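You operate a simulated robot arm through the tools that you are given. There is no shell and no other tool. Be economical: measure what you need, move in short steps, check, and stop when the job is done.

You are at the controls of a simulated robot arm. One attempt, no reset.

TASK
Tag the dyed block in the press, in the colour of its dye.
Fine: set the black knob, slide it in, one stroke, slide it out again; leave the blue knob alone. Where these are worked on the way, their far stop is far enough and under half their travel is too little: tag press slide.

It is judged by the outcome, as a careful person would: the job done as asked, and still so three seconds after it is handed in. It fails if anything else is knocked over, pushed out of place, dropped, spilled or broken.

THE ROBOT
A 6-joint arm with a fingered hand, fixed in place. Base frame: the origin is at the foot of the arm, x ahead of it, y to its left, z up. Readings come in m, degrees, newtons and seconds.
With the tool pointing down near the work surface it reaches from about 0.1 to 0.56 m from the base axis. Its first joint turns from -115.0 to 115.0 degrees. Payload 4 kg.
Tool frame: the origin (TCP) lies between the finger pads and is the grasp point; the fingertips stand 0.026 m ahead of it; z points along the fingers, y is the line along which they close. Largest opening 0.132 m; the body of the gripper starts 0.073 m behind the TCP. The gripper is a hand of 4 fingers: y runs from the thumb to the fingers, the wrist lies at [0, 0, -0.239] in the tool frame.
Orientation is that of the tool frame in the base frame, as [roll, pitch, yaw] about the fixed x, y, z axes, in that order (R = Rz(yaw) Ry(pitch) Rx(roll)). With the fingers straight down and closing along the base's y, the tool's x points along the base's -x, its y along +y and its z along -z.

THE INTERFACE
- The arm moves only by the tool move_arm. Its argument "rows" is a list of rows, each a list of 2 entries, a list of its own where there are three numbers: the shift along the base's x, y, z in m, then the turn, a rotation vector about the base's x, y, z in degrees. In form: [[[dx, dy, dz], [rx, ry, rz]], ...]. A call has 1 to 10 rows; each row is the pose to reach, as a shift and turn from the pose commanded when the call began. Rows are played at 5 a second. More than 0.05 m and 8.6 degrees between two rows, and nothing of the call is played. A pose out of reach is approached as far as the arm can. The call stops where the force on the tool passes 80 N (or 10 N more than at its start, if that is more) or the arm is blocked; 0.2 s more then pass. In this call time passes only in rows, and 0.2 s behind the last. The reply holds the time, the measured pose of the TCP, the force on the tool along the base axes, the opening and the grip force, in the units named above and with some noise, with the torque about the TCP (base axes, N m) and any sound that the robot's microphone picked up.
- Cameras (640 x 400 px; columns grow to the right, rows downward): "scene" is fixed at [0.4066, 0.5067, 1.6356]; the picture's right is [-0.83, 0.56, 0.00], its down [0.50, 0.75, -0.43] and it looks along [-0.24, -0.36, -0.90] (base axes); focal length 255 px, centre (320, 200). "wrist" rides on the gripper at [0.068, 0.002, -0.097] in the tool frame; the picture's right is [-0.02, 1.00, 0.00], its down [-0.82, -0.02, -0.58] and it looks along [-0.58, -0.01, 0.82] (tool axes); focal length 270 px, centre (320, 200). There is no depth. A picture from a camera that has moved, and an enlarged one, comes with that camera's place and axes in the base frame and with its lens. The place of the scene camera against the robot may be out by one fixed shift of up to 0.012 m in any direction.
- get_image(camera): a new picture of that camera. No time passes.
- lift_body(by): slides the trunk up (or, below 0, down) by that many m; the arm rides with it, the base frame stays. It gives what a move gives, with no picture.
- curl_fingers(finger1, finger2, finger3, thumb_bend): sets how far each is bent, from 0 (flat) to 1 (curled in); at 0.3 the hand is open as for a grip, at 0.7 the pads meet at the TCP. One left out holds its place. A second passes; each finger stops where it meets its share of the squeeze, and holds until it gets a number again. It is the only way to open and close the hand. It gives what a move gives, with no picture; readings hold the bend of each and the force on the fingers (four entries, about 0 where the hand has none), thumb and palm.
- close_up(camera, box): a new picture of the part [left, top, right, bottom] of that camera's present view, enlarged. No time passes.
- job_done(): hands the job in; it is judged then, once.

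Work in short steps. Places have to be worked out from the pictures, the camera data and where the tool is seen: move nearer, look again, correct. Check each grasp and each placing, and mend what went wrong. You have 120 turns and 64 pictures in all, those below and enlarged ones among them. Open the gripper and draw the arm clear of the work before you hand the job in, unless the task says otherwise; then end with one line.

The tools are called after "Emit:" by a JSON object that holds its "op" and its "data". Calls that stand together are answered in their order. move_arm: Moves the arm, as the interface text tells. Its arguments: {"type":"object","properties":{"rows":{"type":"array","items":{"type":"array"}}},"required":["rows"]} The other tools are called the same way: lift_body (by) slides the trunk up or down; curl_fingers (finger1, finger2, finger3, thumb_bend) moves the fingers one by one; get_image (camera) takes a picture; close_up (camera, box) takes an enlarged picture of a part of a camera's view; job_done () hands the job in.

At the start:

```text
time_s: 0.0
eef_pos: [0.2254, 0.3419, 1.3271]
orientation: [-179.9, -0.1, 180.0]
force: [-0.5, -0.2, -0.3]
ft_torque: [0.01, 0.03, 0.0]
opening: 0.1319
grasp_force: 0.2
shape: jaw
bend: [0.3, 0.3, 0.3, 0.3]
finger forces: [0.1, 0.0, 0.0, 0.1, 0.1, 0.0]
trunk travel left (down, up): [-0.925, 0.065]
```

scene: 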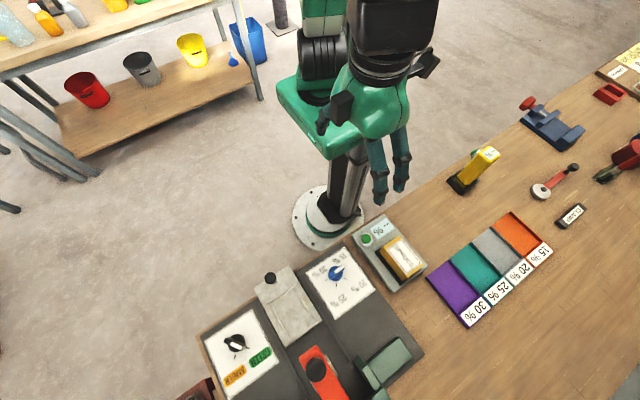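
wrist: 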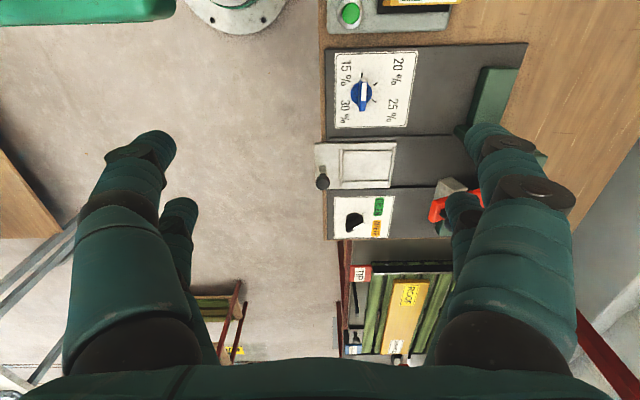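

I'll look closely at the press area and the surrounding devices first.

Emit:
{"op": "close_up", "data": {"camera": "scene", "box": [190, 210, 450, 400]}}

Emit:
{"op": "close_up", "data": {"camera": "scene", "box": [400, 60, 640, 340]}}

Emit:
{"op": "close_up", "data": {"camera": "wrist", "box": [310, 0, 560, 270]}}

```text
2.11 times, centred on (320, 305) of scene
camera zoom: at [0.4066, 0.5067, 1.6356], right [-0.83, 0.56, 0.0], down [0.5, 0.75, -0.43], along [-0.24, -0.36, -0.9], focal length 537 px, centre (320, -21)
```

zoom: 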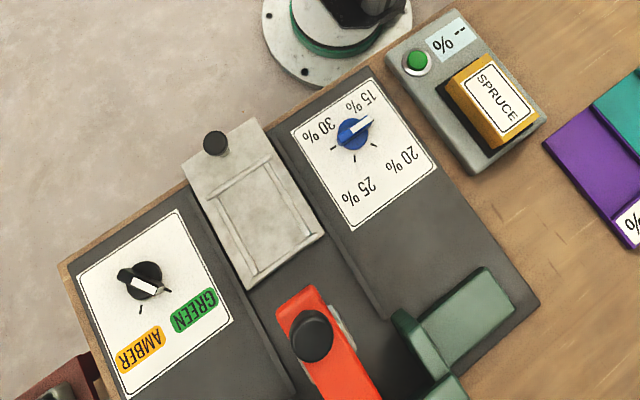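

```text
1.43 times, centred on (520, 200) of scene
camera zoom: at [0.4066, 0.5067, 1.6356], right [-0.83, 0.56, 0.0], down [0.5, 0.75, -0.43], along [-0.24, -0.36, -0.9], focal length 365 px, centre (34, 200)
```

zoom: 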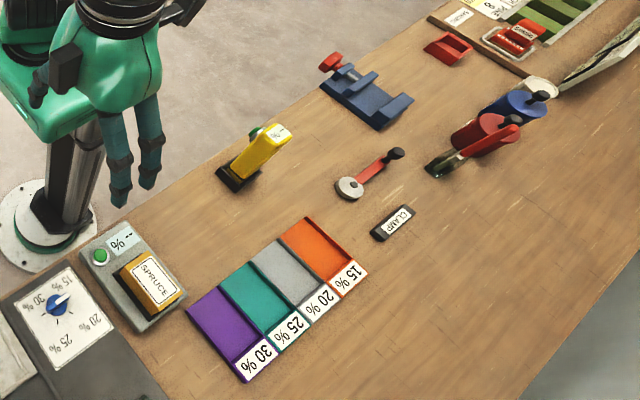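

```text
1.48 times, centred on (435, 135) of wrist
camera zoom: at [0.1555, 0.3431, 1.4238], right [0.03, 1.0, 0.0], down [0.82, -0.02, 0.58], along [0.58, -0.02, -0.82], focal length 400 px, centre (150, 296)
```

zoom: 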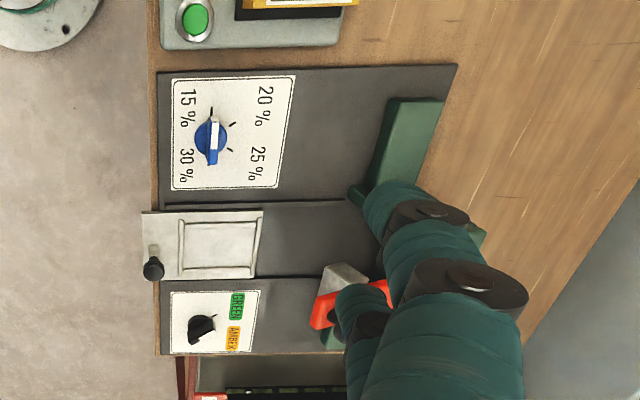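

Emit:
{"op": "close_up", "data": {"camera": "scene", "box": [350, 210, 440, 290]}}

Emit:
{"op": "close_up", "data": {"camera": "wrist", "box": [310, 230, 470, 370]}}

Emit:
{"op": "close_up", "data": {"camera": "scene", "box": [560, 30, 640, 110]}}

Emit:
{"op": "close_up", "data": {"camera": "scene", "box": [260, 320, 430, 400]}}

```text
5.00 times, centred on (395, 250) of scene
camera zoom: at [0.4066, 0.5067, 1.6356], right [-0.83, 0.56, 0.0], down [0.5, 0.75, -0.43], along [-0.24, -0.36, -0.9], focal length 1276 px, centre (-55, -50)
```

zoom: 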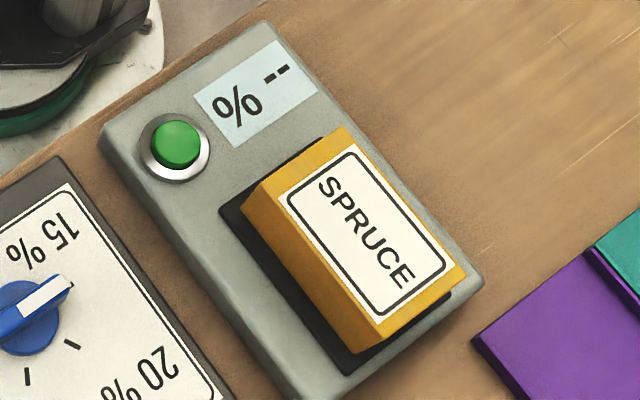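

```text
2.86 times, centred on (390, 300) of wrist
camera zoom: at [0.1555, 0.3431, 1.4238], right [0.03, 1.0, 0.0], down [0.82, -0.02, 0.58], along [0.58, -0.02, -0.82], focal length 772 px, centre (120, -86)
```

zoom: 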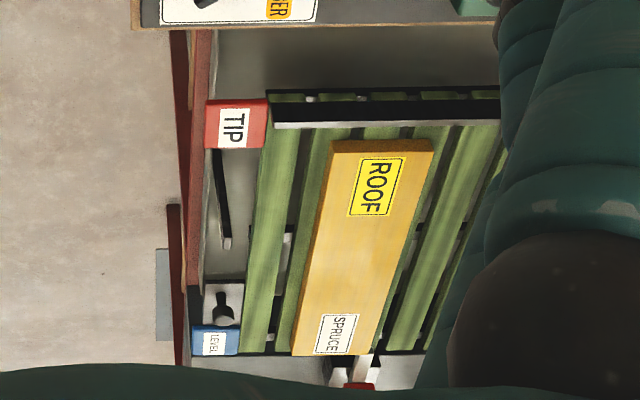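

```text
5.00 times, centred on (600, 70) of scene
camera zoom: at [0.4066, 0.5067, 1.6356], right [-0.83, 0.56, 0.0], down [0.5, 0.75, -0.43], along [-0.24, -0.36, -0.9], focal length 1276 px, centre (-1080, 850)
```

zoom: 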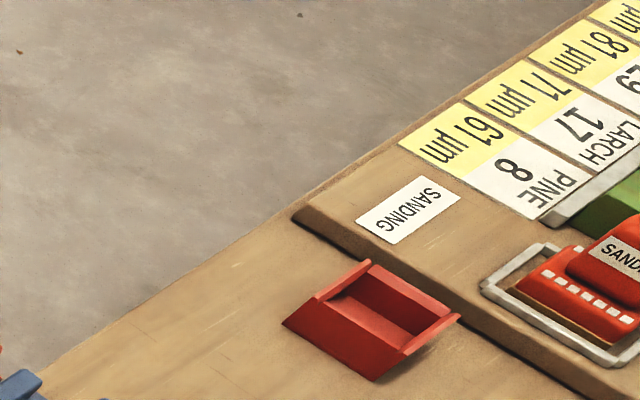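

```text
3.76 times, centred on (345, 360) of scene
camera zoom: at [0.4066, 0.5067, 1.6356], right [-0.83, 0.56, 0.0], down [0.5, 0.75, -0.43], along [-0.24, -0.36, -0.9], focal length 961 px, centre (226, -402)
```

zoom: 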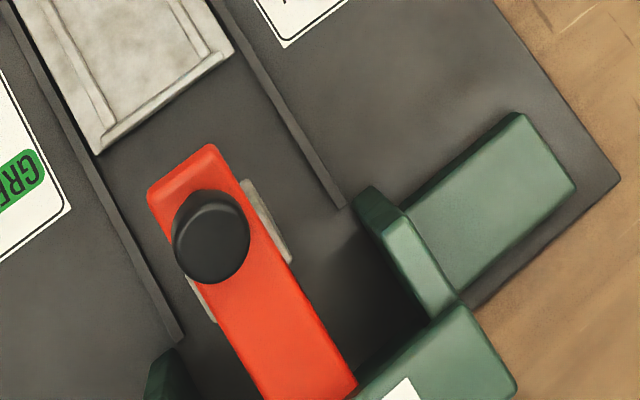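

The amber-dyed SPRUCE block sits on the meter, and parallax between the two cameras puts the bench top near z≈0.87, not 0.44. I'll turn the hand 90° and move over the meter while staying high.

Emit:
{"op": "move_arm", "data": {"rows": [[[-0.01, 0.01, 0], [0, 0, 8]], [[-0.02, 0.025, 0], [0, 0, 16]], [[-0.03, 0.04, 0], [0, 0, 24]], [[-0.04, 0.05, 0], [0, 0, 32]], [[-0.05, 0.06, 0], [0, 0, 40]], [[-0.06, 0.07, 0], [0, 0, 48]], [[-0.07, 0.08, 0], [0, 0, 56]], [[-0.08, 0.09, 0], [0, 0, 64]], [[-0.09, 0.1, 0], [0, 0, 72]], [[-0.1, 0.11, 0], [0, 0, 80]]]}}

```text
time_s: 2.2
eef_pos: [0.1228, 0.4532, 1.3278]
orientation: [-179.9, -0.1, -99.9]
force: [0.0, 0.9, -1.0]
ft_torque: [0.01, -0.02, -0.01]
opening: 0.1319
grasp_force: 0.0
shape: jaw
bend: [0.3, 0.3, 0.3, 0.3]
finger forces: [0.0, 0.1, 0.0, 0.0, 0.0, 0.1]
trunk travel left (down, up): [-0.925, 0.065]
```

Finishing the turn, then I'll lower the trunk a bit and look through the wrist camera.

Emit:
{"op": "move_arm", "data": {"rows": [[[0, 0, 0], [0, 0, 5]], [[0, 0, 0], [0, 0, 10]]]}}

Emit:
{"op": "lift_body", "data": {"by": -0.15}}

Emit:
{"op": "get_image", "data": {"camera": "wrist"}}

```text
time_s: 2.8
eef_pos: [0.1233, 0.4526, 1.3276]
orientation: [180.0, -0.1, -90.0]
force: [-0.3, 1.0, 1.2]
ft_torque: [-0.01, 0.02, 0.0]
opening: 0.1321
grasp_force: 0.1
shape: jaw
bend: [0.3, 0.3, 0.3, 0.3]
finger forces: [0.0, 0.0, 0.0, 0.0, 0.0, 0.0]
trunk travel left (down, up): [-0.925, 0.065]
```

```text
time_s: 4.5
eef_pos: [0.1237, 0.4528, 1.1788]
orientation: [180.0, 0.0, -90.2]
force: [-0.8, 0.6, 0.9]
ft_torque: [0.0, 0.01, -0.03]
opening: 0.132
grasp_force: 0.0
shape: jaw
bend: [0.3, 0.3, 0.3, 0.3]
finger forces: [0.0, 0.0, 0.0, 0.0, 0.1, 0.0]
trunk travel left (down, up): [-0.775, 0.215]
```

```text
54 pictures are left
camera wrist: at [0.1217, 0.3831, 1.2748], right [-1.0, 0.03, 0.0], down [0.02, 0.82, 0.58], along [0.02, 0.58, -0.82], focal length 270 px, centre (320, 200)
```

wrist: 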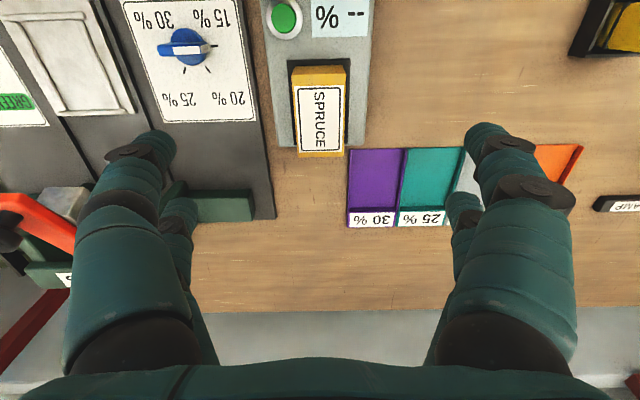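

The block is in view; I'll enlarge it to measure its edges and height.

Emit:
{"op": "close_up", "data": {"camera": "wrist", "box": [250, 0, 400, 170]}}

Emit:
{"op": "close_up", "data": {"camera": "wrist", "box": [0, 0, 260, 200]}}

```text
2.35 times, centred on (325, 85) of wrist
camera zoom: at [0.1217, 0.3831, 1.2748], right [-1.0, 0.03, 0.0], down [0.02, 0.82, 0.58], along [0.02, 0.58, -0.82], focal length 636 px, centre (308, 471)
```

zoom: 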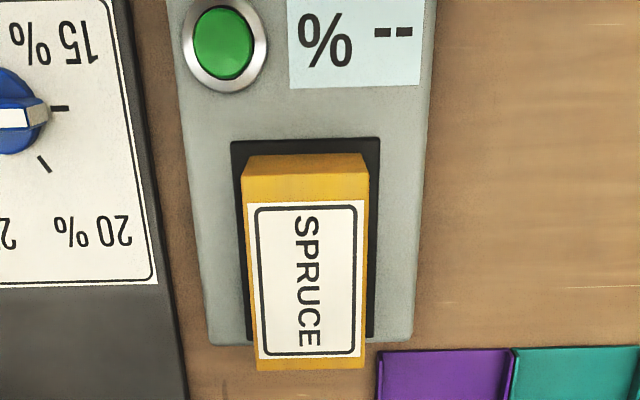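

```text
2.00 times, centred on (130, 100) of wrist
camera zoom: at [0.1217, 0.3831, 1.2748], right [-1.0, 0.03, 0.0], down [0.02, 0.82, 0.58], along [0.02, 0.58, -0.82], focal length 541 px, centre (700, 400)
```

zoom: 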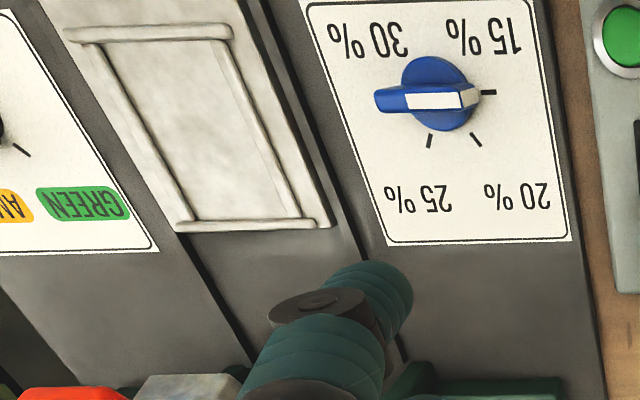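

Block: x 0.096–0.157, y 0.442–0.546, top ≈0.945. I'll centre over it and lower partway, then re-check.

Emit:
{"op": "move_arm", "data": {"rows": [[[0.0015, 0.02, 0], [0, 0, 0]], [[0.003, 0.041, 0], [0, 0, 0]]]}}

Emit:
{"op": "lift_body", "data": {"by": -0.13}}

Emit:
{"op": "get_image", "data": {"camera": "wrist"}}

```text
time_s: 5.2
eef_pos: [0.1282, 0.4956, 1.1771]
orientation: [180.0, -0.1, -90.1]
force: [0.2, 0.5, 0.1]
ft_torque: [0.01, 0.01, -0.02]
opening: 0.132
grasp_force: 0.1
shape: jaw
bend: [0.3, 0.3, 0.3, 0.3]
finger forces: [0.0, 0.0, 0.0, 0.0, 0.1, 0.0]
trunk travel left (down, up): [-0.775, 0.215]
```

```text
time_s: 6.7
eef_pos: [0.1276, 0.4948, 1.0472]
orientation: [180.0, -0.1, -90.0]
force: [-0.3, 0.0, -0.5]
ft_torque: [-0.01, -0.01, 0.0]
opening: 0.1319
grasp_force: 0.1
shape: jaw
bend: [0.3, 0.3, 0.3, 0.3]
finger forces: [0.0, 0.0, 0.0, 0.0, 0.0, 0.0]
trunk travel left (down, up): [-0.645, 0.345]
```

```text
51 pictures are left
camera wrist: at [0.1256, 0.4257, 1.1441], right [-1.0, 0.03, 0.0], down [0.02, 0.82, 0.58], along [0.02, 0.58, -0.82], focal length 270 px, centre (320, 200)
```

wrist: 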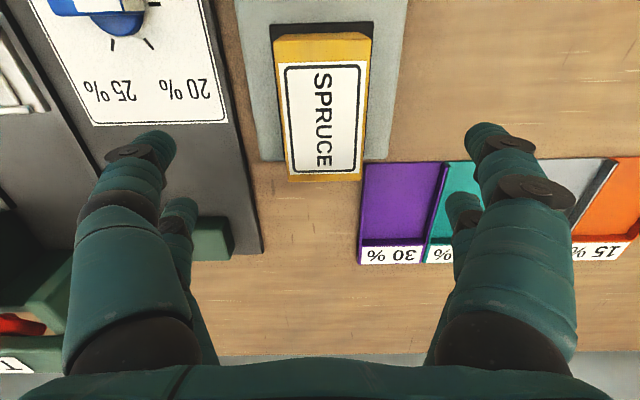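

The estimates agree (top ≈0.945, centred). Lowering to z≈0.94 and closing gently.

Emit:
{"op": "lift_body", "data": {"by": -0.108}}

Emit:
{"op": "curl_fingers", "data": {"finger1": 0.45, "finger2": 0.45, "finger3": 0.45, "thumb_bend": 0.45}}

Emit:
{"op": "get_image", "data": {"camera": "wrist"}}

```text
time_s: 8.1
eef_pos: [0.1272, 0.4947, 0.9398]
orientation: [-180.0, 0.0, -90.1]
force: [-0.4, -0.9, -0.2]
ft_torque: [0.0, 0.02, -0.04]
opening: 0.1317
grasp_force: 0.0
shape: jaw
bend: [0.3, 0.3, 0.3, 0.3]
finger forces: [0.0, 0.0, 0.0, 0.1, 0.0, 0.0]
trunk travel left (down, up): [-0.537, 0.453]
```

```text
time_s: 9.1
eef_pos: [0.1267, 0.495, 0.9401]
orientation: [-180.0, -0.1, -90.0]
force: [-0.6, 0.0, 0.8]
ft_torque: [0.0, -0.02, 0.01]
opening: 0.0836
grasp_force: 0.0
shape: fingers
bend: [0.45, 0.45, 0.45, 0.45]
finger forces: [0.0, 0.0, 0.0, 0.0, 0.0, 0.1]
trunk travel left (down, up): [-0.537, 0.453]
```

```text
50 pictures are left
camera wrist: at [0.1256, 0.4258, 1.036], right [-1.0, 0.03, 0.0], down [0.02, 0.82, 0.58], along [0.02, 0.58, -0.82], focal length 270 px, centre (320, 200)
```

wrist: 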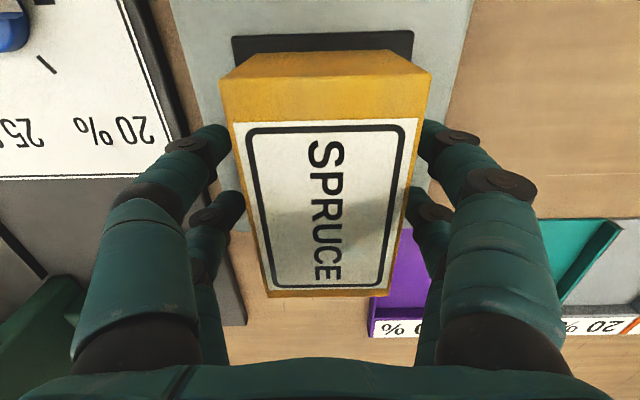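

Centred nicely. Closing onto the block.

Emit:
{"op": "curl_fingers", "data": {"finger1": 0.6, "finger2": 0.6, "finger3": 0.6, "thumb_bend": 0.6}}

Emit:
{"op": "lift_body", "data": {"by": 0.1}}

Emit:
{"op": "get_image", "data": {"camera": "wrist"}}

```text
time_s: 10.1
eef_pos: [0.1285, 0.4948, 0.9407]
orientation: [-180.0, -0.1, -90.1]
force: [-0.4, -0.2, 0.7]
ft_torque: [-0.01, -0.01, -0.01]
opening: 0.0563
grasp_force: 11.5
shape: fingers
bend: [0.52, 0.52, 0.53, 0.56]
finger forces: [5.8, 5.5, 4.7, 0.0, 6.9, 0.1]
trunk travel left (down, up): [-0.537, 0.453]
```

```text
time_s: 11.5
eef_pos: [0.1271, 0.4946, 1.0389]
orientation: [180.0, -0.1, -90.1]
force: [0.2, -0.1, -1.6]
ft_torque: [-0.01, -0.01, 0.03]
opening: 0.0561
grasp_force: 11.7
shape: fingers
bend: [0.52, 0.52, 0.53, 0.56]
finger forces: [5.8, 5.6, 4.6, 0.0, 6.7, 0.0]
trunk travel left (down, up): [-0.637, 0.353]
```

```text
49 pictures are left
camera wrist: at [0.1257, 0.426, 1.1359], right [-1.0, 0.03, 0.0], down [0.02, 0.82, 0.58], along [0.02, 0.58, -0.82], focal length 270 px, centre (320, 200)
```

wrist: 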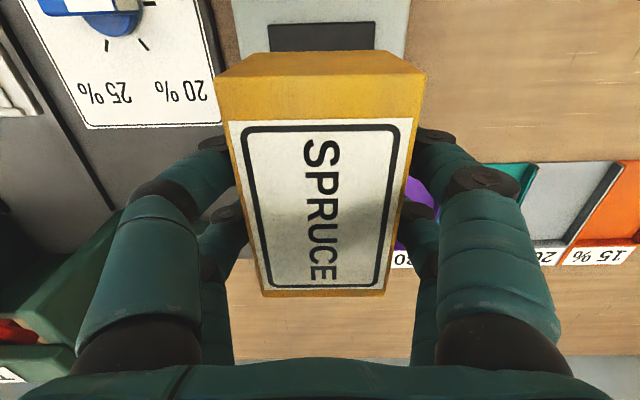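

Firm grasp. Now I'll carry it toward the slide (roughly x 0.44, y 0.43), stopping short to look at the recess.

Emit:
{"op": "move_arm", "data": {"rows": [[[0.02, -0.045, 0.01], [0, 0, 0]], [[0.06, -0.07, 0.02], [0, 0, 0]], [[0.105, -0.085, 0.03], [0, 0, 0]], [[0.15, -0.1, 0.03], [0, 0, 0]], [[0.195, -0.11, 0.03], [0, 0, 0]], [[0.24, -0.12, 0.03], [0, 0, 0]], [[0.28, -0.12, 0.03], [0, 0, 0]]]}}

Emit:
{"op": "get_image", "data": {"camera": "wrist"}}

Emit:
{"op": "get_image", "data": {"camera": "scene"}}

```text
refused: row 1 steps farther than a row can; nothing moved
```

```text
48 pictures are left
camera wrist: at [0.1257, 0.426, 1.1359], right [-1.0, 0.03, 0.0], down [0.02, 0.82, 0.58], along [0.02, 0.58, -0.82], focal length 270 px, centre (320, 200)
```

wrist: 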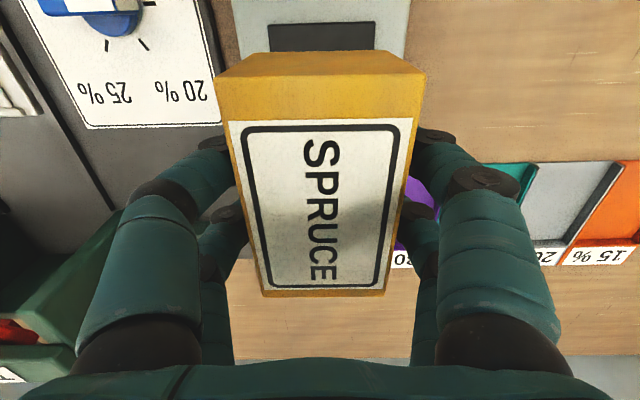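

```text
47 pictures are left
```

scene: 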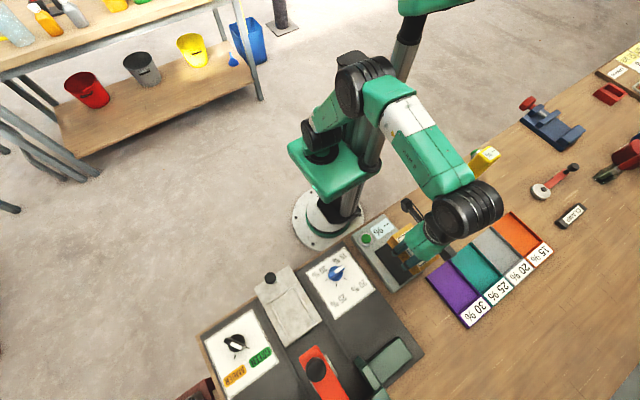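

The first row was a hair too long, so I'll retry with smaller steps and no wasted pictures.

Emit:
{"op": "move_arm", "data": {"rows": [[[0.02, -0.035, 0.01], [0, 0, 0]], [[0.055, -0.06, 0.02], [0, 0, 0]], [[0.095, -0.08, 0.03], [0, 0, 0]], [[0.135, -0.1, 0.03], [0, 0, 0]], [[0.175, -0.11, 0.03], [0, 0, 0]], [[0.215, -0.12, 0.03], [0, 0, 0]], [[0.25, -0.12, 0.03], [0, 0, 0]]]}}

Emit:
{"op": "get_image", "data": {"camera": "wrist"}}

```text
time_s: 13.1
eef_pos: [0.3802, 0.3776, 1.068]
orientation: [-180.0, 0.0, -90.0]
force: [0.1, -0.8, -1.9]
ft_torque: [0.01, -0.01, 0.0]
opening: 0.0562
grasp_force: 11.8
shape: fingers
bend: [0.52, 0.52, 0.53, 0.56]
finger forces: [5.8, 5.5, 4.6, 0.0, 6.4, 0.0]
trunk travel left (down, up): [-0.637, 0.353]
```

```text
46 pictures are left
camera wrist: at [0.3777, 0.3088, 1.1653], right [-1.0, 0.03, 0.0], down [0.02, 0.82, 0.58], along [0.01, 0.58, -0.82], focal length 270 px, centre (320, 200)
```

wrist: 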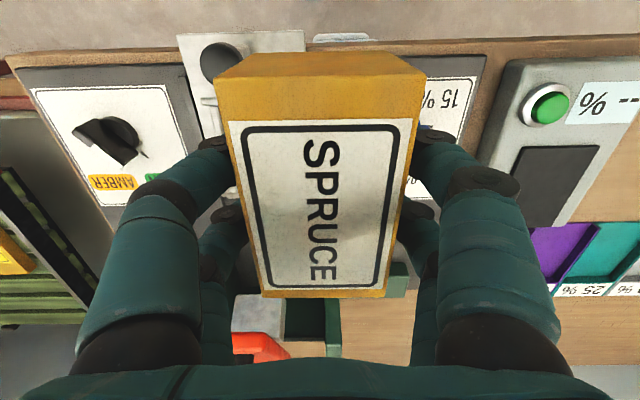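

The held block hides the recess from the wrist camera, so I'll check it from the scene camera.

Emit:
{"op": "close_up", "data": {"camera": "scene", "box": [230, 230, 390, 330]}}

```text
4.00 times, centred on (310, 280) of scene
camera zoom: at [0.4066, 0.5067, 1.6356], right [-0.83, 0.56, 0.0], down [0.5, 0.75, -0.43], along [-0.24, -0.36, -0.9], focal length 1021 px, centre (360, -120)
```

zoom: 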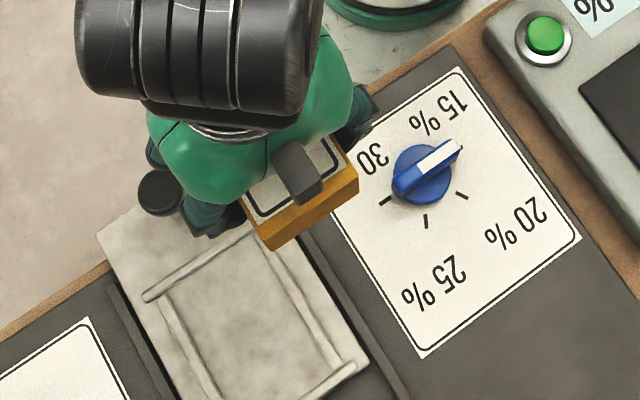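

I'd like a precise view of the recess, so I'll shift back to about x 0.25, y 0.46 where the wrist camera sees it past the fingers.

Emit:
{"op": "move_arm", "data": {"rows": [[[-0.04, 0.025, 0], [0, 0, 0]], [[-0.08, 0.05, 0], [0, 0, 0]], [[-0.12, 0.075, 0], [0, 0, 0]], [[-0.13, 0.085, 0], [0, 0, 0]]]}}

Emit:
{"op": "close_up", "data": {"camera": "wrist", "box": [0, 0, 230, 160]}}

```text
time_s: 14.1
eef_pos: [0.2473, 0.4605, 1.069]
orientation: [180.0, -0.1, -90.0]
force: [-0.3, 0.1, -1.2]
ft_torque: [-0.04, -0.02, 0.02]
opening: 0.0562
grasp_force: 11.4
shape: fingers
bend: [0.52, 0.52, 0.53, 0.56]
finger forces: [5.8, 5.4, 4.7, 0.0, 6.8, 0.0]
trunk travel left (down, up): [-0.637, 0.353]
```

```text
2.50 times, centred on (115, 80) of wrist
camera zoom: at [0.2451, 0.3921, 1.1654], right [-1.0, 0.03, 0.0], down [0.02, 0.82, 0.58], along [0.02, 0.58, -0.82], focal length 676 px, centre (832, 500)
```

zoom: 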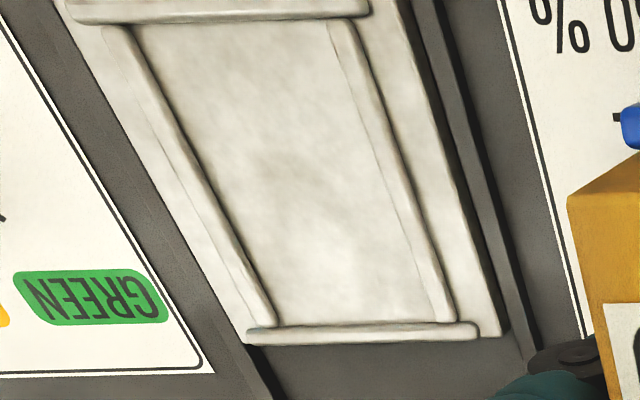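

The recess (ridges on the slide plate) spans about x 0.411–0.479, y 0.387–0.491, with the floor near z 0.89; the block is about 0.058×0.100. I'll move over its centre, staying high, and see if the arm reaches.

Emit:
{"op": "move_arm", "data": {"rows": [[[0.04, -0.004, 0], [0, 0, 0]], [[0.08, -0.008, 0], [0, 0, 0]], [[0.12, -0.012, 0], [0, 0, 0]], [[0.16, -0.016, 0], [0, 0, 0]], [[0.2, -0.0185, 0], [0, 0, 0]]]}}

Emit:
{"op": "close_up", "data": {"camera": "scene", "box": [230, 230, 390, 330]}}

Emit:
{"op": "get_image", "data": {"camera": "wrist"}}

```text
time_s: 15.3
eef_pos: [0.4345, 0.4387, 1.0727]
orientation: [180.0, -0.1, -90.0]
force: [-0.6, -0.1, -1.6]
ft_torque: [0.02, -0.08, 0.0]
opening: 0.0562
grasp_force: 11.3
shape: fingers
bend: [0.52, 0.52, 0.53, 0.56]
finger forces: [5.8, 5.4, 4.6, 0.0, 6.5, 0.1]
out of reach, approached as far as the arm can: row 5
trunk travel left (down, up): [-0.637, 0.353]
```

```text
4.00 times, centred on (310, 280) of scene
camera zoom: at [0.4066, 0.5067, 1.6356], right [-0.83, 0.56, 0.0], down [0.5, 0.75, -0.43], along [-0.24, -0.36, -0.9], focal length 1021 px, centre (360, -120)
```

zoom: 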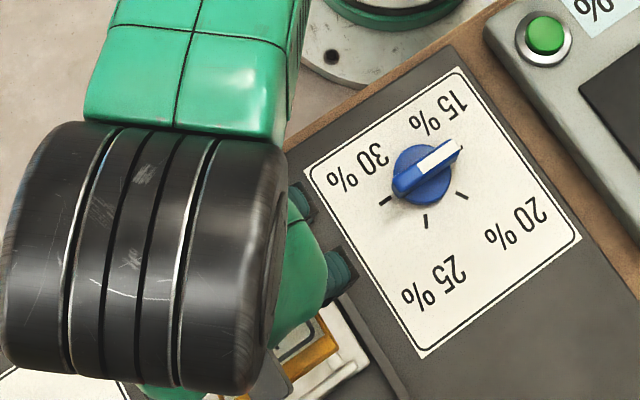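

```text
42 pictures are left
camera wrist: at [0.432, 0.3703, 1.1687], right [-1.0, 0.03, 0.0], down [0.02, 0.82, 0.58], along [0.02, 0.58, -0.82], focal length 270 px, centre (320, 200)
```

wrist: 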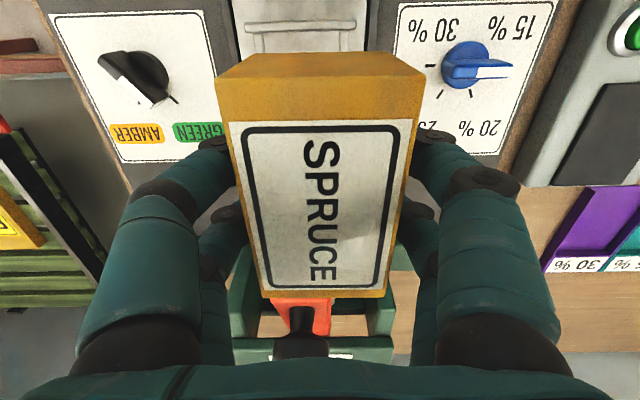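

Just short of reach at this arm height. I'll test whether a higher arm posture (to be paired with a lower trunk) reaches farther.

Emit:
{"op": "move_arm", "data": {"rows": [[[0, 0, 0.04], [0, 0, 0]], [[0, 0, 0.08], [0, 0, 0]], [[0.013, 0.003, 0.08], [0, 0, 0]]]}}

```text
time_s: 16.1
eef_pos: [0.4171, 0.4117, 1.1162]
orientation: [-180.0, 0.0, -90.0]
force: [-0.2, -0.7, -1.5]
ft_torque: [0.03, 0.01, 0.02]
opening: 0.0562
grasp_force: 11.7
shape: fingers
bend: [0.52, 0.52, 0.53, 0.56]
finger forces: [5.6, 5.4, 4.6, 0.1, 6.5, 0.0]
out of reach, approached as far as the arm can: row 1, 2, 3
trunk travel left (down, up): [-0.637, 0.353]
```

Higher is worse, so the reverse works: raise the trunk and reach lower with the arm.

Emit:
{"op": "lift_body", "data": {"by": 0.15}}

Emit:
{"op": "move_arm", "data": {"rows": [[[0, 0, -0.045], [0, 0, 0]], [[0, 0, -0.09], [0, 0, 0]], [[0, 0, -0.135], [0, 0, 0]], [[0, 0, -0.175], [0, 0, 0]]]}}

```text
time_s: 17.8
eef_pos: [0.4171, 0.4113, 1.2662]
orientation: [-180.0, 0.0, -90.1]
force: [-0.3, 0.2, -1.3]
ft_torque: [0.0, -0.02, 0.02]
opening: 0.0562
grasp_force: 11.1
shape: fingers
bend: [0.52, 0.52, 0.53, 0.56]
finger forces: [5.6, 5.5, 4.6, 0.1, 6.5, 0.0]
trunk travel left (down, up): [-0.787, 0.203]
```

```text
time_s: 18.8
eef_pos: [0.4182, 0.4126, 1.0874]
orientation: [-180.0, -0.1, -90.0]
force: [-0.8, 0.1, -1.9]
ft_torque: [0.0, 0.0, -0.02]
opening: 0.0558
grasp_force: 10.9
shape: fingers
bend: [0.52, 0.52, 0.53, 0.56]
finger forces: [5.6, 5.2, 4.5, 0.0, 6.5, 0.0]
trunk travel left (down, up): [-0.787, 0.203]
```

Now shifting to the target over the recess (TCP ≈ 0.4475, 0.442).

Emit:
{"op": "move_arm", "data": {"rows": [[[0.015, 0.015, 0], [0, 0, 0]], [[0.0295, 0.0295, 0], [0, 0, 0]]]}}

Emit:
{"op": "lift_body", "data": {"by": -0.1}}

Emit:
{"op": "get_image", "data": {"camera": "wrist"}}

```text
time_s: 19.4
eef_pos: [0.4474, 0.4429, 1.0893]
orientation: [179.9, 0.1, -90.1]
force: [0.4, 0.5, -1.9]
ft_torque: [0.02, 0.0, -0.01]
opening: 0.0562
grasp_force: 11.3
shape: fingers
bend: [0.52, 0.52, 0.53, 0.56]
finger forces: [5.6, 5.3, 4.4, 0.1, 6.4, 0.1]
trunk travel left (down, up): [-0.787, 0.203]
```

```text
time_s: 20.7
eef_pos: [0.4458, 0.4424, 0.9905]
orientation: [-179.9, 0.2, -90.1]
force: [-0.2, -0.1, -1.5]
ft_torque: [-0.01, 0.0, 0.0]
opening: 0.056
grasp_force: 10.8
shape: fingers
bend: [0.52, 0.52, 0.53, 0.56]
finger forces: [5.6, 5.2, 4.5, 0.0, 6.4, 0.0]
trunk travel left (down, up): [-0.687, 0.303]
```

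```text
41 pictures are left
camera wrist: at [0.445, 0.3731, 1.0867], right [-1.0, 0.03, 0.0], down [0.02, 0.82, 0.58], along [0.02, 0.58, -0.82], focal length 270 px, centre (320, 200)
```

wrist: 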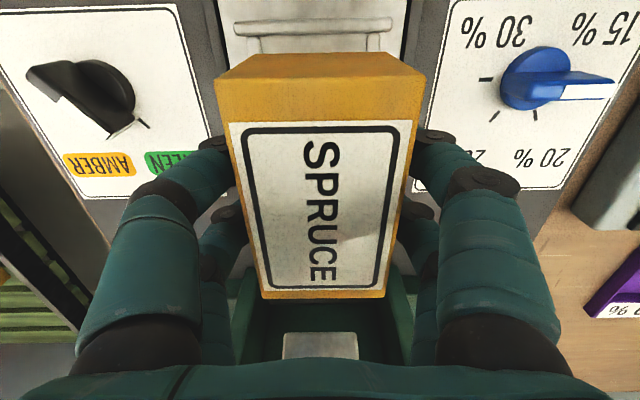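

Alignment looks right to a couple of mm (nudging +2 mm in x). Lowering with force watching.

Emit:
{"op": "move_arm", "data": {"rows": [[[0.002, 0, -0.02], [0, 0, 0]], [[0.002, 0, -0.04], [0, 0, 0]], [[0.002, -0.001, -0.052], [0, 0, 0]]]}}

Emit:
{"op": "close_up", "data": {"camera": "wrist", "box": [180, 0, 460, 160]}}

```text
time_s: 21.5
eef_pos: [0.45, 0.4399, 0.9379]
orientation: [180.0, 0.0, -90.2]
force: [0.9, -0.1, -1.2]
ft_torque: [0.03, 0.0, 0.03]
opening: 0.056
grasp_force: 10.7
shape: fingers
bend: [0.52, 0.52, 0.53, 0.56]
finger forces: [5.6, 5.3, 4.5, 0.0, 6.5, 0.0]
trunk travel left (down, up): [-0.687, 0.303]
```

```text
2.29 times, centred on (320, 80) of wrist
camera zoom: at [0.4478, 0.3703, 1.0358], right [-1.0, 0.03, 0.0], down [0.02, 0.82, 0.58], along [0.02, 0.58, -0.82], focal length 618 px, centre (320, 474)
```

zoom: 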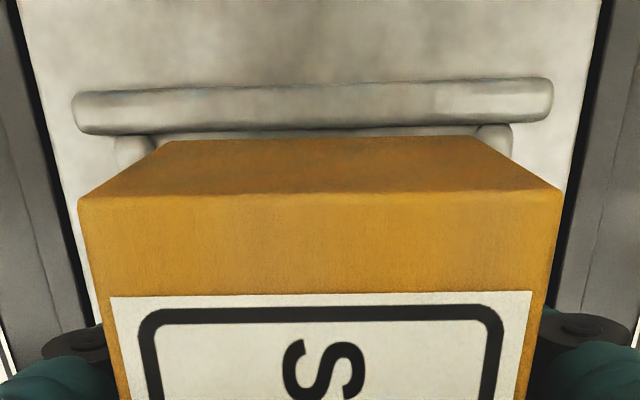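

Side ridges and block line up symmetrically, with a small near gap. Continuing down slowly to contact.

Emit:
{"op": "move_arm", "data": {"rows": [[[0, 0, -0.005], [0, 0, 0]], [[0, 0, -0.009], [0, 0, 0]], [[0, 0, -0.012], [0, 0, 0]], [[0, 0, -0.015], [0, 0, 0]], [[0, 0, -0.018], [0, 0, 0]]]}}

Emit:
{"op": "close_up", "data": {"camera": "wrist", "box": [180, 0, 460, 160]}}

```text
time_s: 22.7
eef_pos: [0.4496, 0.4404, 0.9218]
orientation: [-179.7, 0.2, -90.1]
force: [-1.1, -0.5, 15.4]
ft_torque: [-0.1, 0.66, 0.04]
opening: 0.056
grasp_force: 20.5
shape: fingers
bend: [0.54, 0.53, 0.53, 0.56]
finger forces: [16.0, 12.2, 5.1, 0.0, 6.5, 0.1]
trunk travel left (down, up): [-0.687, 0.303]
```

```text
2.29 times, centred on (320, 80) of wrist
camera zoom: at [0.4466, 0.3713, 1.0187], right [-1.0, 0.03, 0.0], down [0.02, 0.81, 0.58], along [0.02, 0.58, -0.81], focal length 618 px, centre (320, 474)
```

zoom: 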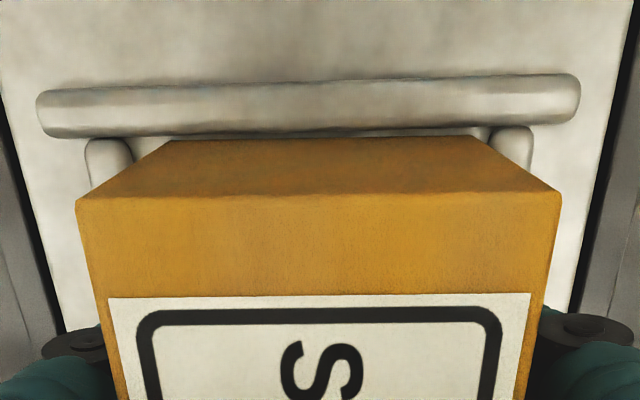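

Finger tips on the −x side are touching the ridge, and the block sits about 2 mm too far to −x. I'll back off slightly and shift +2 mm in x, then release gently.

Emit:
{"op": "move_arm", "data": {"rows": [[[0, 0, 0.004], [0, 0, 0]], [[0.0025, 0, 0.004], [0, 0, 0]], [[0.0025, 0, 0.002], [0, 0, 0]]]}}

Emit:
{"op": "close_up", "data": {"camera": "wrist", "box": [180, 0, 460, 160]}}

```text
time_s: 23.5
eef_pos: [0.4516, 0.4411, 0.9226]
orientation: [-180.0, 0.2, -90.1]
force: [-0.9, -1.4, -0.7]
ft_torque: [0.0, 0.02, -0.01]
opening: 0.0562
grasp_force: 12.6
shape: fingers
bend: [0.53, 0.53, 0.54, 0.56]
finger forces: [5.7, 7.0, 6.1, 0.0, 6.4, 0.0]
trunk travel left (down, up): [-0.687, 0.303]
```

```text
2.29 times, centred on (320, 80) of wrist
camera zoom: at [0.4496, 0.372, 1.0191], right [-1.0, 0.03, 0.0], down [0.02, 0.82, 0.58], along [0.02, 0.58, -0.82], focal length 618 px, centre (320, 474)
```

zoom: 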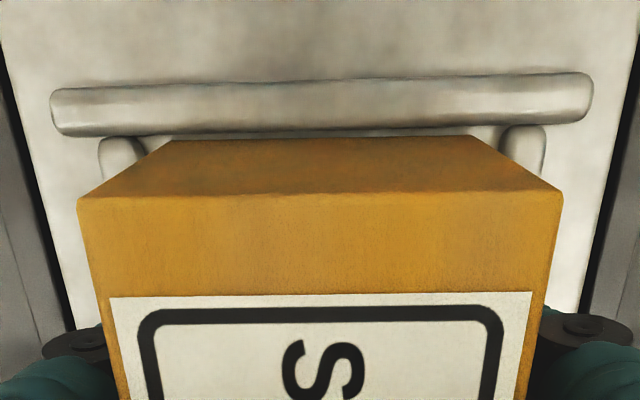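

Gaps are now even. Easing down 3 mm more to see if the block itself seats.

Emit:
{"op": "move_arm", "data": {"rows": [[[0, 0, -0.001], [0, 0, 0]], [[0, 0, -0.002], [0, 0, 0]], [[0, 0, -0.003], [0, 0, 0]]]}}

```text
time_s: 24.3
eef_pos: [0.4507, 0.4412, 0.9222]
orientation: [-179.8, 0.2, -90.2]
force: [-1.5, 0.7, 17.6]
ft_torque: [-0.03, 0.68, -0.02]
opening: 0.056
grasp_force: 21.3
shape: fingers
bend: [0.54, 0.53, 0.54, 0.56]
finger forces: [16.6, 13.3, 5.9, 0.0, 6.3, 0.0]
trunk travel left (down, up): [-0.687, 0.303]
```

Only the finger tips touch the ridge; the block is just above the floor. Backing off 2 mm and opening.

Emit:
{"op": "move_arm", "data": {"rows": [[[0, 0, 0.002], [0, 0, 0]]]}}

Emit:
{"op": "curl_fingers", "data": {"finger1": 0.42, "finger2": 0.42, "finger3": 0.42, "thumb_bend": 0.42}}

Emit:
{"op": "lift_body", "data": {"by": 0.1}}

Emit:
{"op": "get_image", "data": {"camera": "wrist"}}

```text
time_s: 24.7
eef_pos: [0.4521, 0.4406, 0.9222]
orientation: [-179.9, 0.2, -90.1]
force: [0.5, 0.4, 14.3]
ft_torque: [0.13, 0.27, -0.03]
opening: 0.056
grasp_force: 19.8
shape: fingers
bend: [0.54, 0.54, 0.54, 0.56]
finger forces: [10.8, 12.8, 8.7, 0.1, 6.8, 0.0]
trunk travel left (down, up): [-0.687, 0.303]
```

```text
time_s: 25.7
eef_pos: [0.4519, 0.4413, 0.9213]
orientation: [180.0, 0.0, -90.1]
force: [0.1, 0.2, 0.9]
ft_torque: [-0.01, -0.02, 0.02]
opening: 0.0926
grasp_force: 0.1
shape: fingers
bend: [0.42, 0.42, 0.42, 0.42]
finger forces: [0.0, 0.0, 0.0, 0.0, 0.1, 0.0]
trunk travel left (down, up): [-0.687, 0.303]
```

```text
time_s: 27.1
eef_pos: [0.452, 0.4426, 1.0215]
orientation: [179.9, 0.0, -90.0]
force: [-0.5, -0.9, -0.8]
ft_torque: [-0.01, 0.0, -0.02]
opening: 0.0925
grasp_force: 0.0
shape: fingers
bend: [0.42, 0.42, 0.42, 0.42]
finger forces: [0.0, 0.0, 0.0, 0.1, 0.0, 0.0]
trunk travel left (down, up): [-0.787, 0.203]
```

```text
37 pictures are left
camera wrist: at [0.4497, 0.3725, 1.1179], right [-1.0, 0.03, 0.0], down [0.02, 0.82, 0.58], along [0.02, 0.58, -0.82], focal length 270 px, centre (320, 200)
```

wrist: 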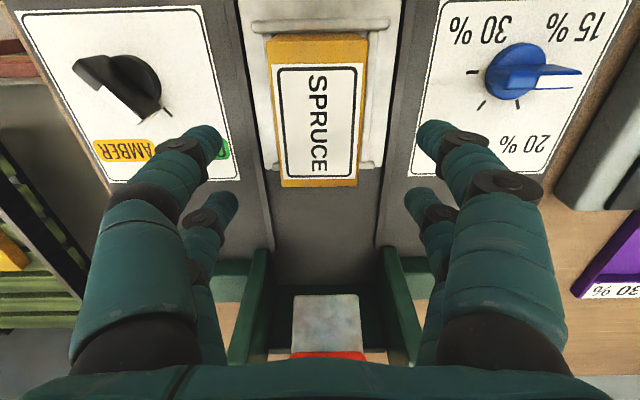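

Block released in the fixture; checking how it seats.

Emit:
{"op": "close_up", "data": {"camera": "wrist", "box": [220, 0, 420, 200]}}

Emit:
{"op": "close_up", "data": {"camera": "wrist", "box": [0, 0, 240, 190]}}

```text
2.00 times, centred on (320, 100) of wrist
camera zoom: at [0.4497, 0.3725, 1.1179], right [-1.0, 0.03, 0.0], down [0.02, 0.82, 0.58], along [0.02, 0.58, -0.82], focal length 541 px, centre (320, 400)
```

zoom: 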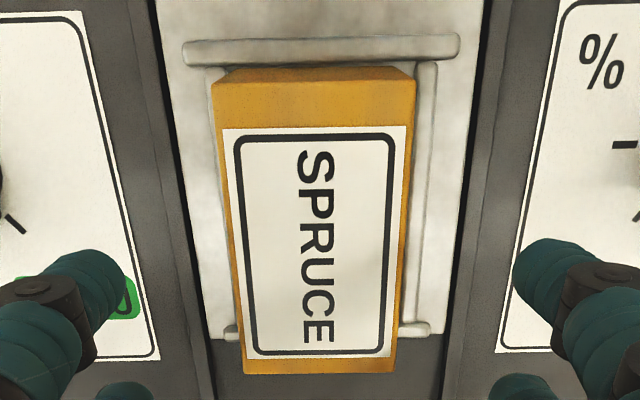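

```text
2.11 times, centred on (120, 95) of wrist
camera zoom: at [0.4497, 0.3725, 1.1179], right [-1.0, 0.03, 0.0], down [0.02, 0.82, 0.58], along [0.02, 0.58, -0.82], focal length 569 px, centre (741, 421)
```

zoom: 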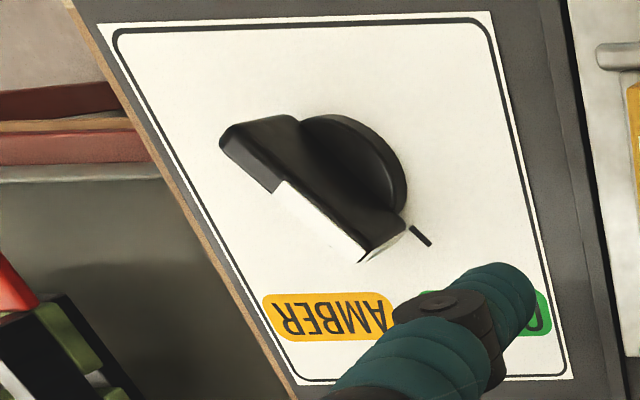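

The block is seated (top ≈0.936, inside the ridges). Now the black knob, which points at GREEN; I'll look at it from the scene camera.

Emit:
{"op": "close_up", "data": {"camera": "scene", "box": [190, 310, 290, 400]}}

```text
4.44 times, centred on (240, 355) of scene
camera zoom: at [0.4066, 0.5067, 1.6356], right [-0.83, 0.56, 0.0], down [0.5, 0.75, -0.43], along [-0.24, -0.36, -0.9], focal length 1135 px, centre (676, -489)
```

zoom: 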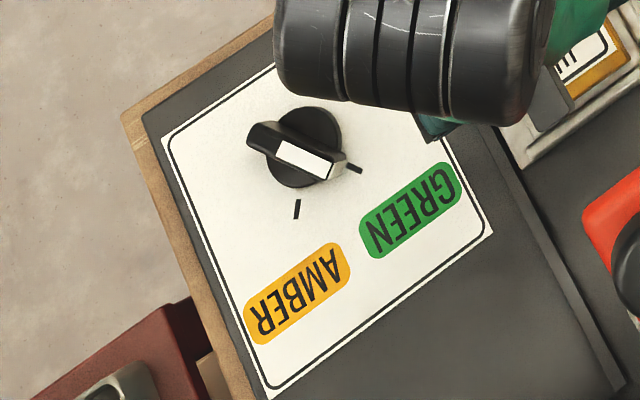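

Knob centre ≈ (0.603, 0.425); the pointer must go clockwise (from above) ~90° to AMBER. I'll check how far the arm reaches tool-down with the trunk higher.

Emit:
{"op": "lift_body", "data": {"by": 0.2}}

Emit:
{"op": "move_arm", "data": {"rows": [[[0, 0, -0.045], [0, 0, 0]], [[0, 0, -0.09], [0, 0, 0]], [[0, 0, -0.135], [0, 0, 0]], [[0.04, 0, -0.15], [0, 0, 0]], [[0.08, 0, -0.15], [0, 0, 0]], [[0.12, 0, -0.15], [0, 0, 0]], [[0.15, 0, -0.15], [0, 0, 0]]]}}

```text
time_s: 29.2
eef_pos: [0.4526, 0.4412, 1.2221]
orientation: [-180.0, 0.0, -90.1]
force: [0.9, 0.4, 0.4]
ft_torque: [-0.02, -0.03, 0.01]
opening: 0.0925
grasp_force: 0.0
shape: fingers
bend: [0.42, 0.42, 0.42, 0.42]
finger forces: [0.0, 0.0, 0.0, 0.0, 0.0, 0.1]
trunk travel left (down, up): [-0.987, 0.003]
```

```text
time_s: 30.8
eef_pos: [0.5959, 0.4373, 1.0722]
orientation: [179.8, 0.0, -90.1]
force: [0.1, -0.3, -0.7]
ft_torque: [-0.01, -0.04, 0.0]
opening: 0.0926
grasp_force: 0.0
shape: fingers
bend: [0.42, 0.42, 0.42, 0.42]
finger forces: [0.1, 0.1, 0.0, 0.0, 0.0, 0.1]
out of reach, approached as far as the arm can: row 7
trunk travel left (down, up): [-0.987, 0.003]
```

Tool-down reaches r≈0.74 with the trunk up, so I can grip and twist the knob. Looking at it from here.

Emit:
{"op": "get_image", "data": {"camera": "wrist"}}

```text
33 pictures are left
camera wrist: at [0.5933, 0.3685, 1.1681], right [-1.0, 0.03, 0.0], down [0.02, 0.82, 0.58], along [0.01, 0.58, -0.82], focal length 270 px, centre (320, 200)
```

wrist: 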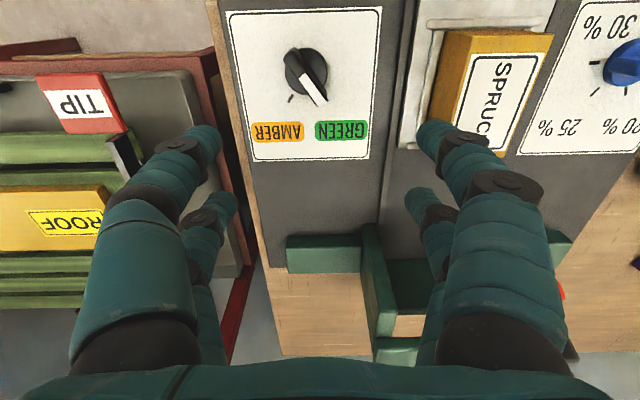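

Knob centre ≈ (0.606, 0.417), with its bar ≈32° off +y; AMBER is mirrored. I'll align the hand across the bar (+32°) over the knob and lower partway.

Emit:
{"op": "move_arm", "data": {"rows": [[[0, -0.01, -0.03], [0, 0, 8]], [[0.003, -0.02, -0.06], [0, 0, 16]], [[0.006, -0.02, -0.08], [0, 0, 24]], [[0.008, -0.02, -0.09], [0, 0, 32]]]}}

Emit:
{"op": "get_image", "data": {"camera": "wrist"}}

```text
time_s: 31.8
eef_pos: [0.5968, 0.4269, 0.9821]
orientation: [-179.9, -0.5, -58.6]
force: [0.1, 1.6, 0.4]
ft_torque: [-0.02, -0.01, -0.03]
opening: 0.0927
grasp_force: 0.0
shape: fingers
bend: [0.42, 0.42, 0.42, 0.42]
finger forces: [0.0, 0.0, 0.0, 0.0, 0.0, 0.0]
out of reach, approached as far as the arm can: row 4
trunk travel left (down, up): [-0.987, 0.003]
```

```text
32 pictures are left
camera wrist: at [0.63, 0.3677, 1.0784], right [-0.87, -0.5, 0.0], down [-0.41, 0.71, 0.57], along [-0.28, 0.5, -0.82], focal length 270 px, centre (320, 200)
```

wrist: 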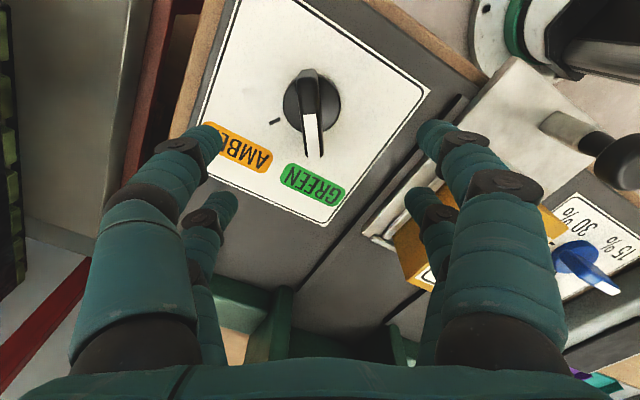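

The bar looks aligned; the knob centre reads (0.611, 0.412). I'm at the reach limit, so I'll tilt the hand 8° outward and shift onto the centre.

Emit:
{"op": "move_arm", "data": {"rows": [[[0, 0, 0.01], [4.5, -6.6, 0]], [[0.007, -0.008, 0.01], [4.5, -6.6, 0]], [[0.014, -0.015, 0.01], [4.5, -6.6, 0]]]}}

Emit:
{"op": "get_image", "data": {"camera": "wrist"}}

```text
time_s: 32.6
eef_pos: [0.605, 0.4164, 0.9915]
orientation: [-171.7, -0.3, -58.7]
force: [0.3, -0.4, -0.1]
ft_torque: [0.02, -0.01, 0.0]
opening: 0.0928
grasp_force: 0.0
shape: fingers
bend: [0.42, 0.42, 0.42, 0.42]
finger forces: [0.1, 0.1, 0.1, 0.1, 0.0, 0.0]
out of reach, approached as far as the arm can: row 2, 3
trunk travel left (down, up): [-0.987, 0.003]
```

```text
31 pictures are left
camera wrist: at [0.6262, 0.349, 1.0867], right [-0.86, -0.49, -0.14], down [-0.48, 0.67, 0.57], along [-0.19, 0.56, -0.81], focal length 270 px, centre (320, 200)
```

wrist: 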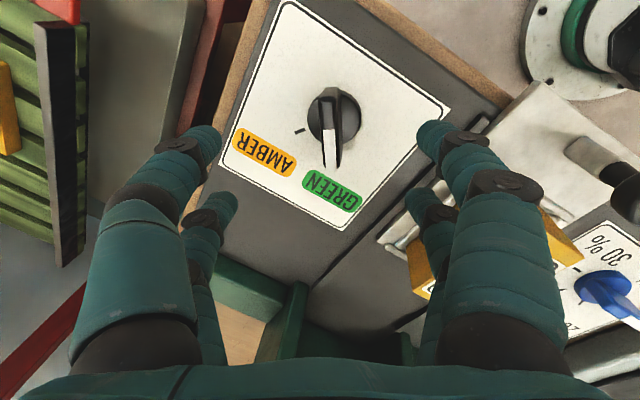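

Still slightly short; I'll nudge further outward to see whether it's a real limit.

Emit:
{"op": "move_arm", "data": {"rows": [[[0.004, -0.003, 0], [0, 0, 0]], [[0.008, -0.005, 0], [0, 0, 0]]]}}

```text
time_s: 33.2
eef_pos: [0.6046, 0.415, 0.9901]
orientation: [-171.8, -0.3, -58.7]
force: [0.9, -0.5, 0.2]
ft_torque: [0.03, -0.01, 0.0]
opening: 0.0927
grasp_force: 0.0
shape: fingers
bend: [0.42, 0.42, 0.42, 0.42]
finger forces: [0.0, 0.1, 0.0, 0.0, 0.0, 0.1]
out of reach, approached as far as the arm can: row 1, 2
trunk travel left (down, up): [-0.987, 0.003]
```

It's a true limit, but the remaining offset (~7 mm) lies along the bar, which is harmless for gripping. Lowering with the trunk.

Emit:
{"op": "lift_body", "data": {"by": -0.045}}

Emit:
{"op": "get_image", "data": {"camera": "wrist"}}

```text
time_s: 34.1
eef_pos: [0.6042, 0.4153, 0.9463]
orientation: [-171.9, -0.3, -58.6]
force: [-0.2, -0.3, 0.5]
ft_torque: [-0.01, 0.03, 0.01]
opening: 0.0927
grasp_force: 0.0
shape: fingers
bend: [0.42, 0.42, 0.42, 0.42]
finger forces: [0.1, 0.1, 0.0, 0.0, 0.0, 0.0]
trunk travel left (down, up): [-0.942, 0.048]
```

```text
30 pictures are left
camera wrist: at [0.6263, 0.3494, 1.0413], right [-0.86, -0.49, -0.14], down [-0.48, 0.67, 0.57], along [-0.19, 0.56, -0.81], focal length 270 px, centre (320, 200)
```

wrist: 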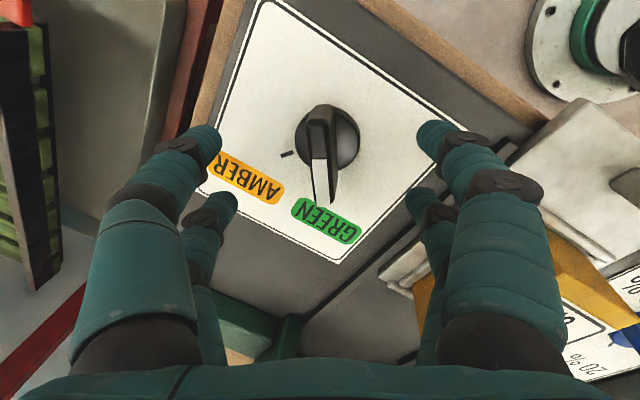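

Bar lies between the digits. I'll narrow the opening to ~4 cm and descend a further 2 cm gently.

Emit:
{"op": "curl_fingers", "data": {"finger1": 0.56, "finger2": 0.56, "finger3": 0.56, "thumb_bend": 0.56}}

Emit:
{"op": "lift_body", "data": {"by": -0.018}}

Emit:
{"op": "get_image", "data": {"camera": "wrist"}}

```text
time_s: 35.1
eef_pos: [0.6043, 0.4171, 0.9456]
orientation: [-171.8, -0.3, -58.7]
force: [0.3, -0.1, -0.2]
ft_torque: [-0.03, 0.02, -0.03]
opening: 0.0464
grasp_force: 0.0
shape: fingers
bend: [0.56, 0.56, 0.56, 0.56]
finger forces: [0.1, 0.0, 0.0, 0.1, 0.0, 0.0]
trunk travel left (down, up): [-0.942, 0.048]
```

```text
time_s: 35.8
eef_pos: [0.6046, 0.4162, 0.928]
orientation: [-171.8, -0.3, -58.7]
force: [0.3, -1.2, -0.4]
ft_torque: [-0.03, -0.01, 0.0]
opening: 0.046
grasp_force: 0.0
shape: fingers
bend: [0.56, 0.56, 0.56, 0.56]
finger forces: [0.0, 0.0, 0.0, 0.0, 0.0, 0.1]
trunk travel left (down, up): [-0.924, 0.066]
```

```text
29 pictures are left
camera wrist: at [0.6262, 0.3494, 1.0233], right [-0.86, -0.49, -0.14], down [-0.48, 0.67, 0.57], along [-0.19, 0.56, -0.81], focal length 270 px, centre (320, 200)
```

wrist: 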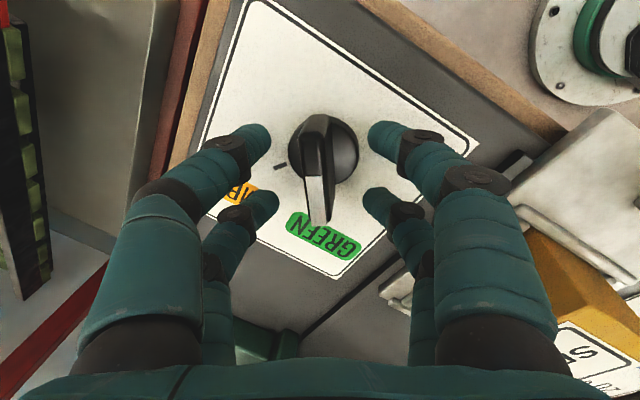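

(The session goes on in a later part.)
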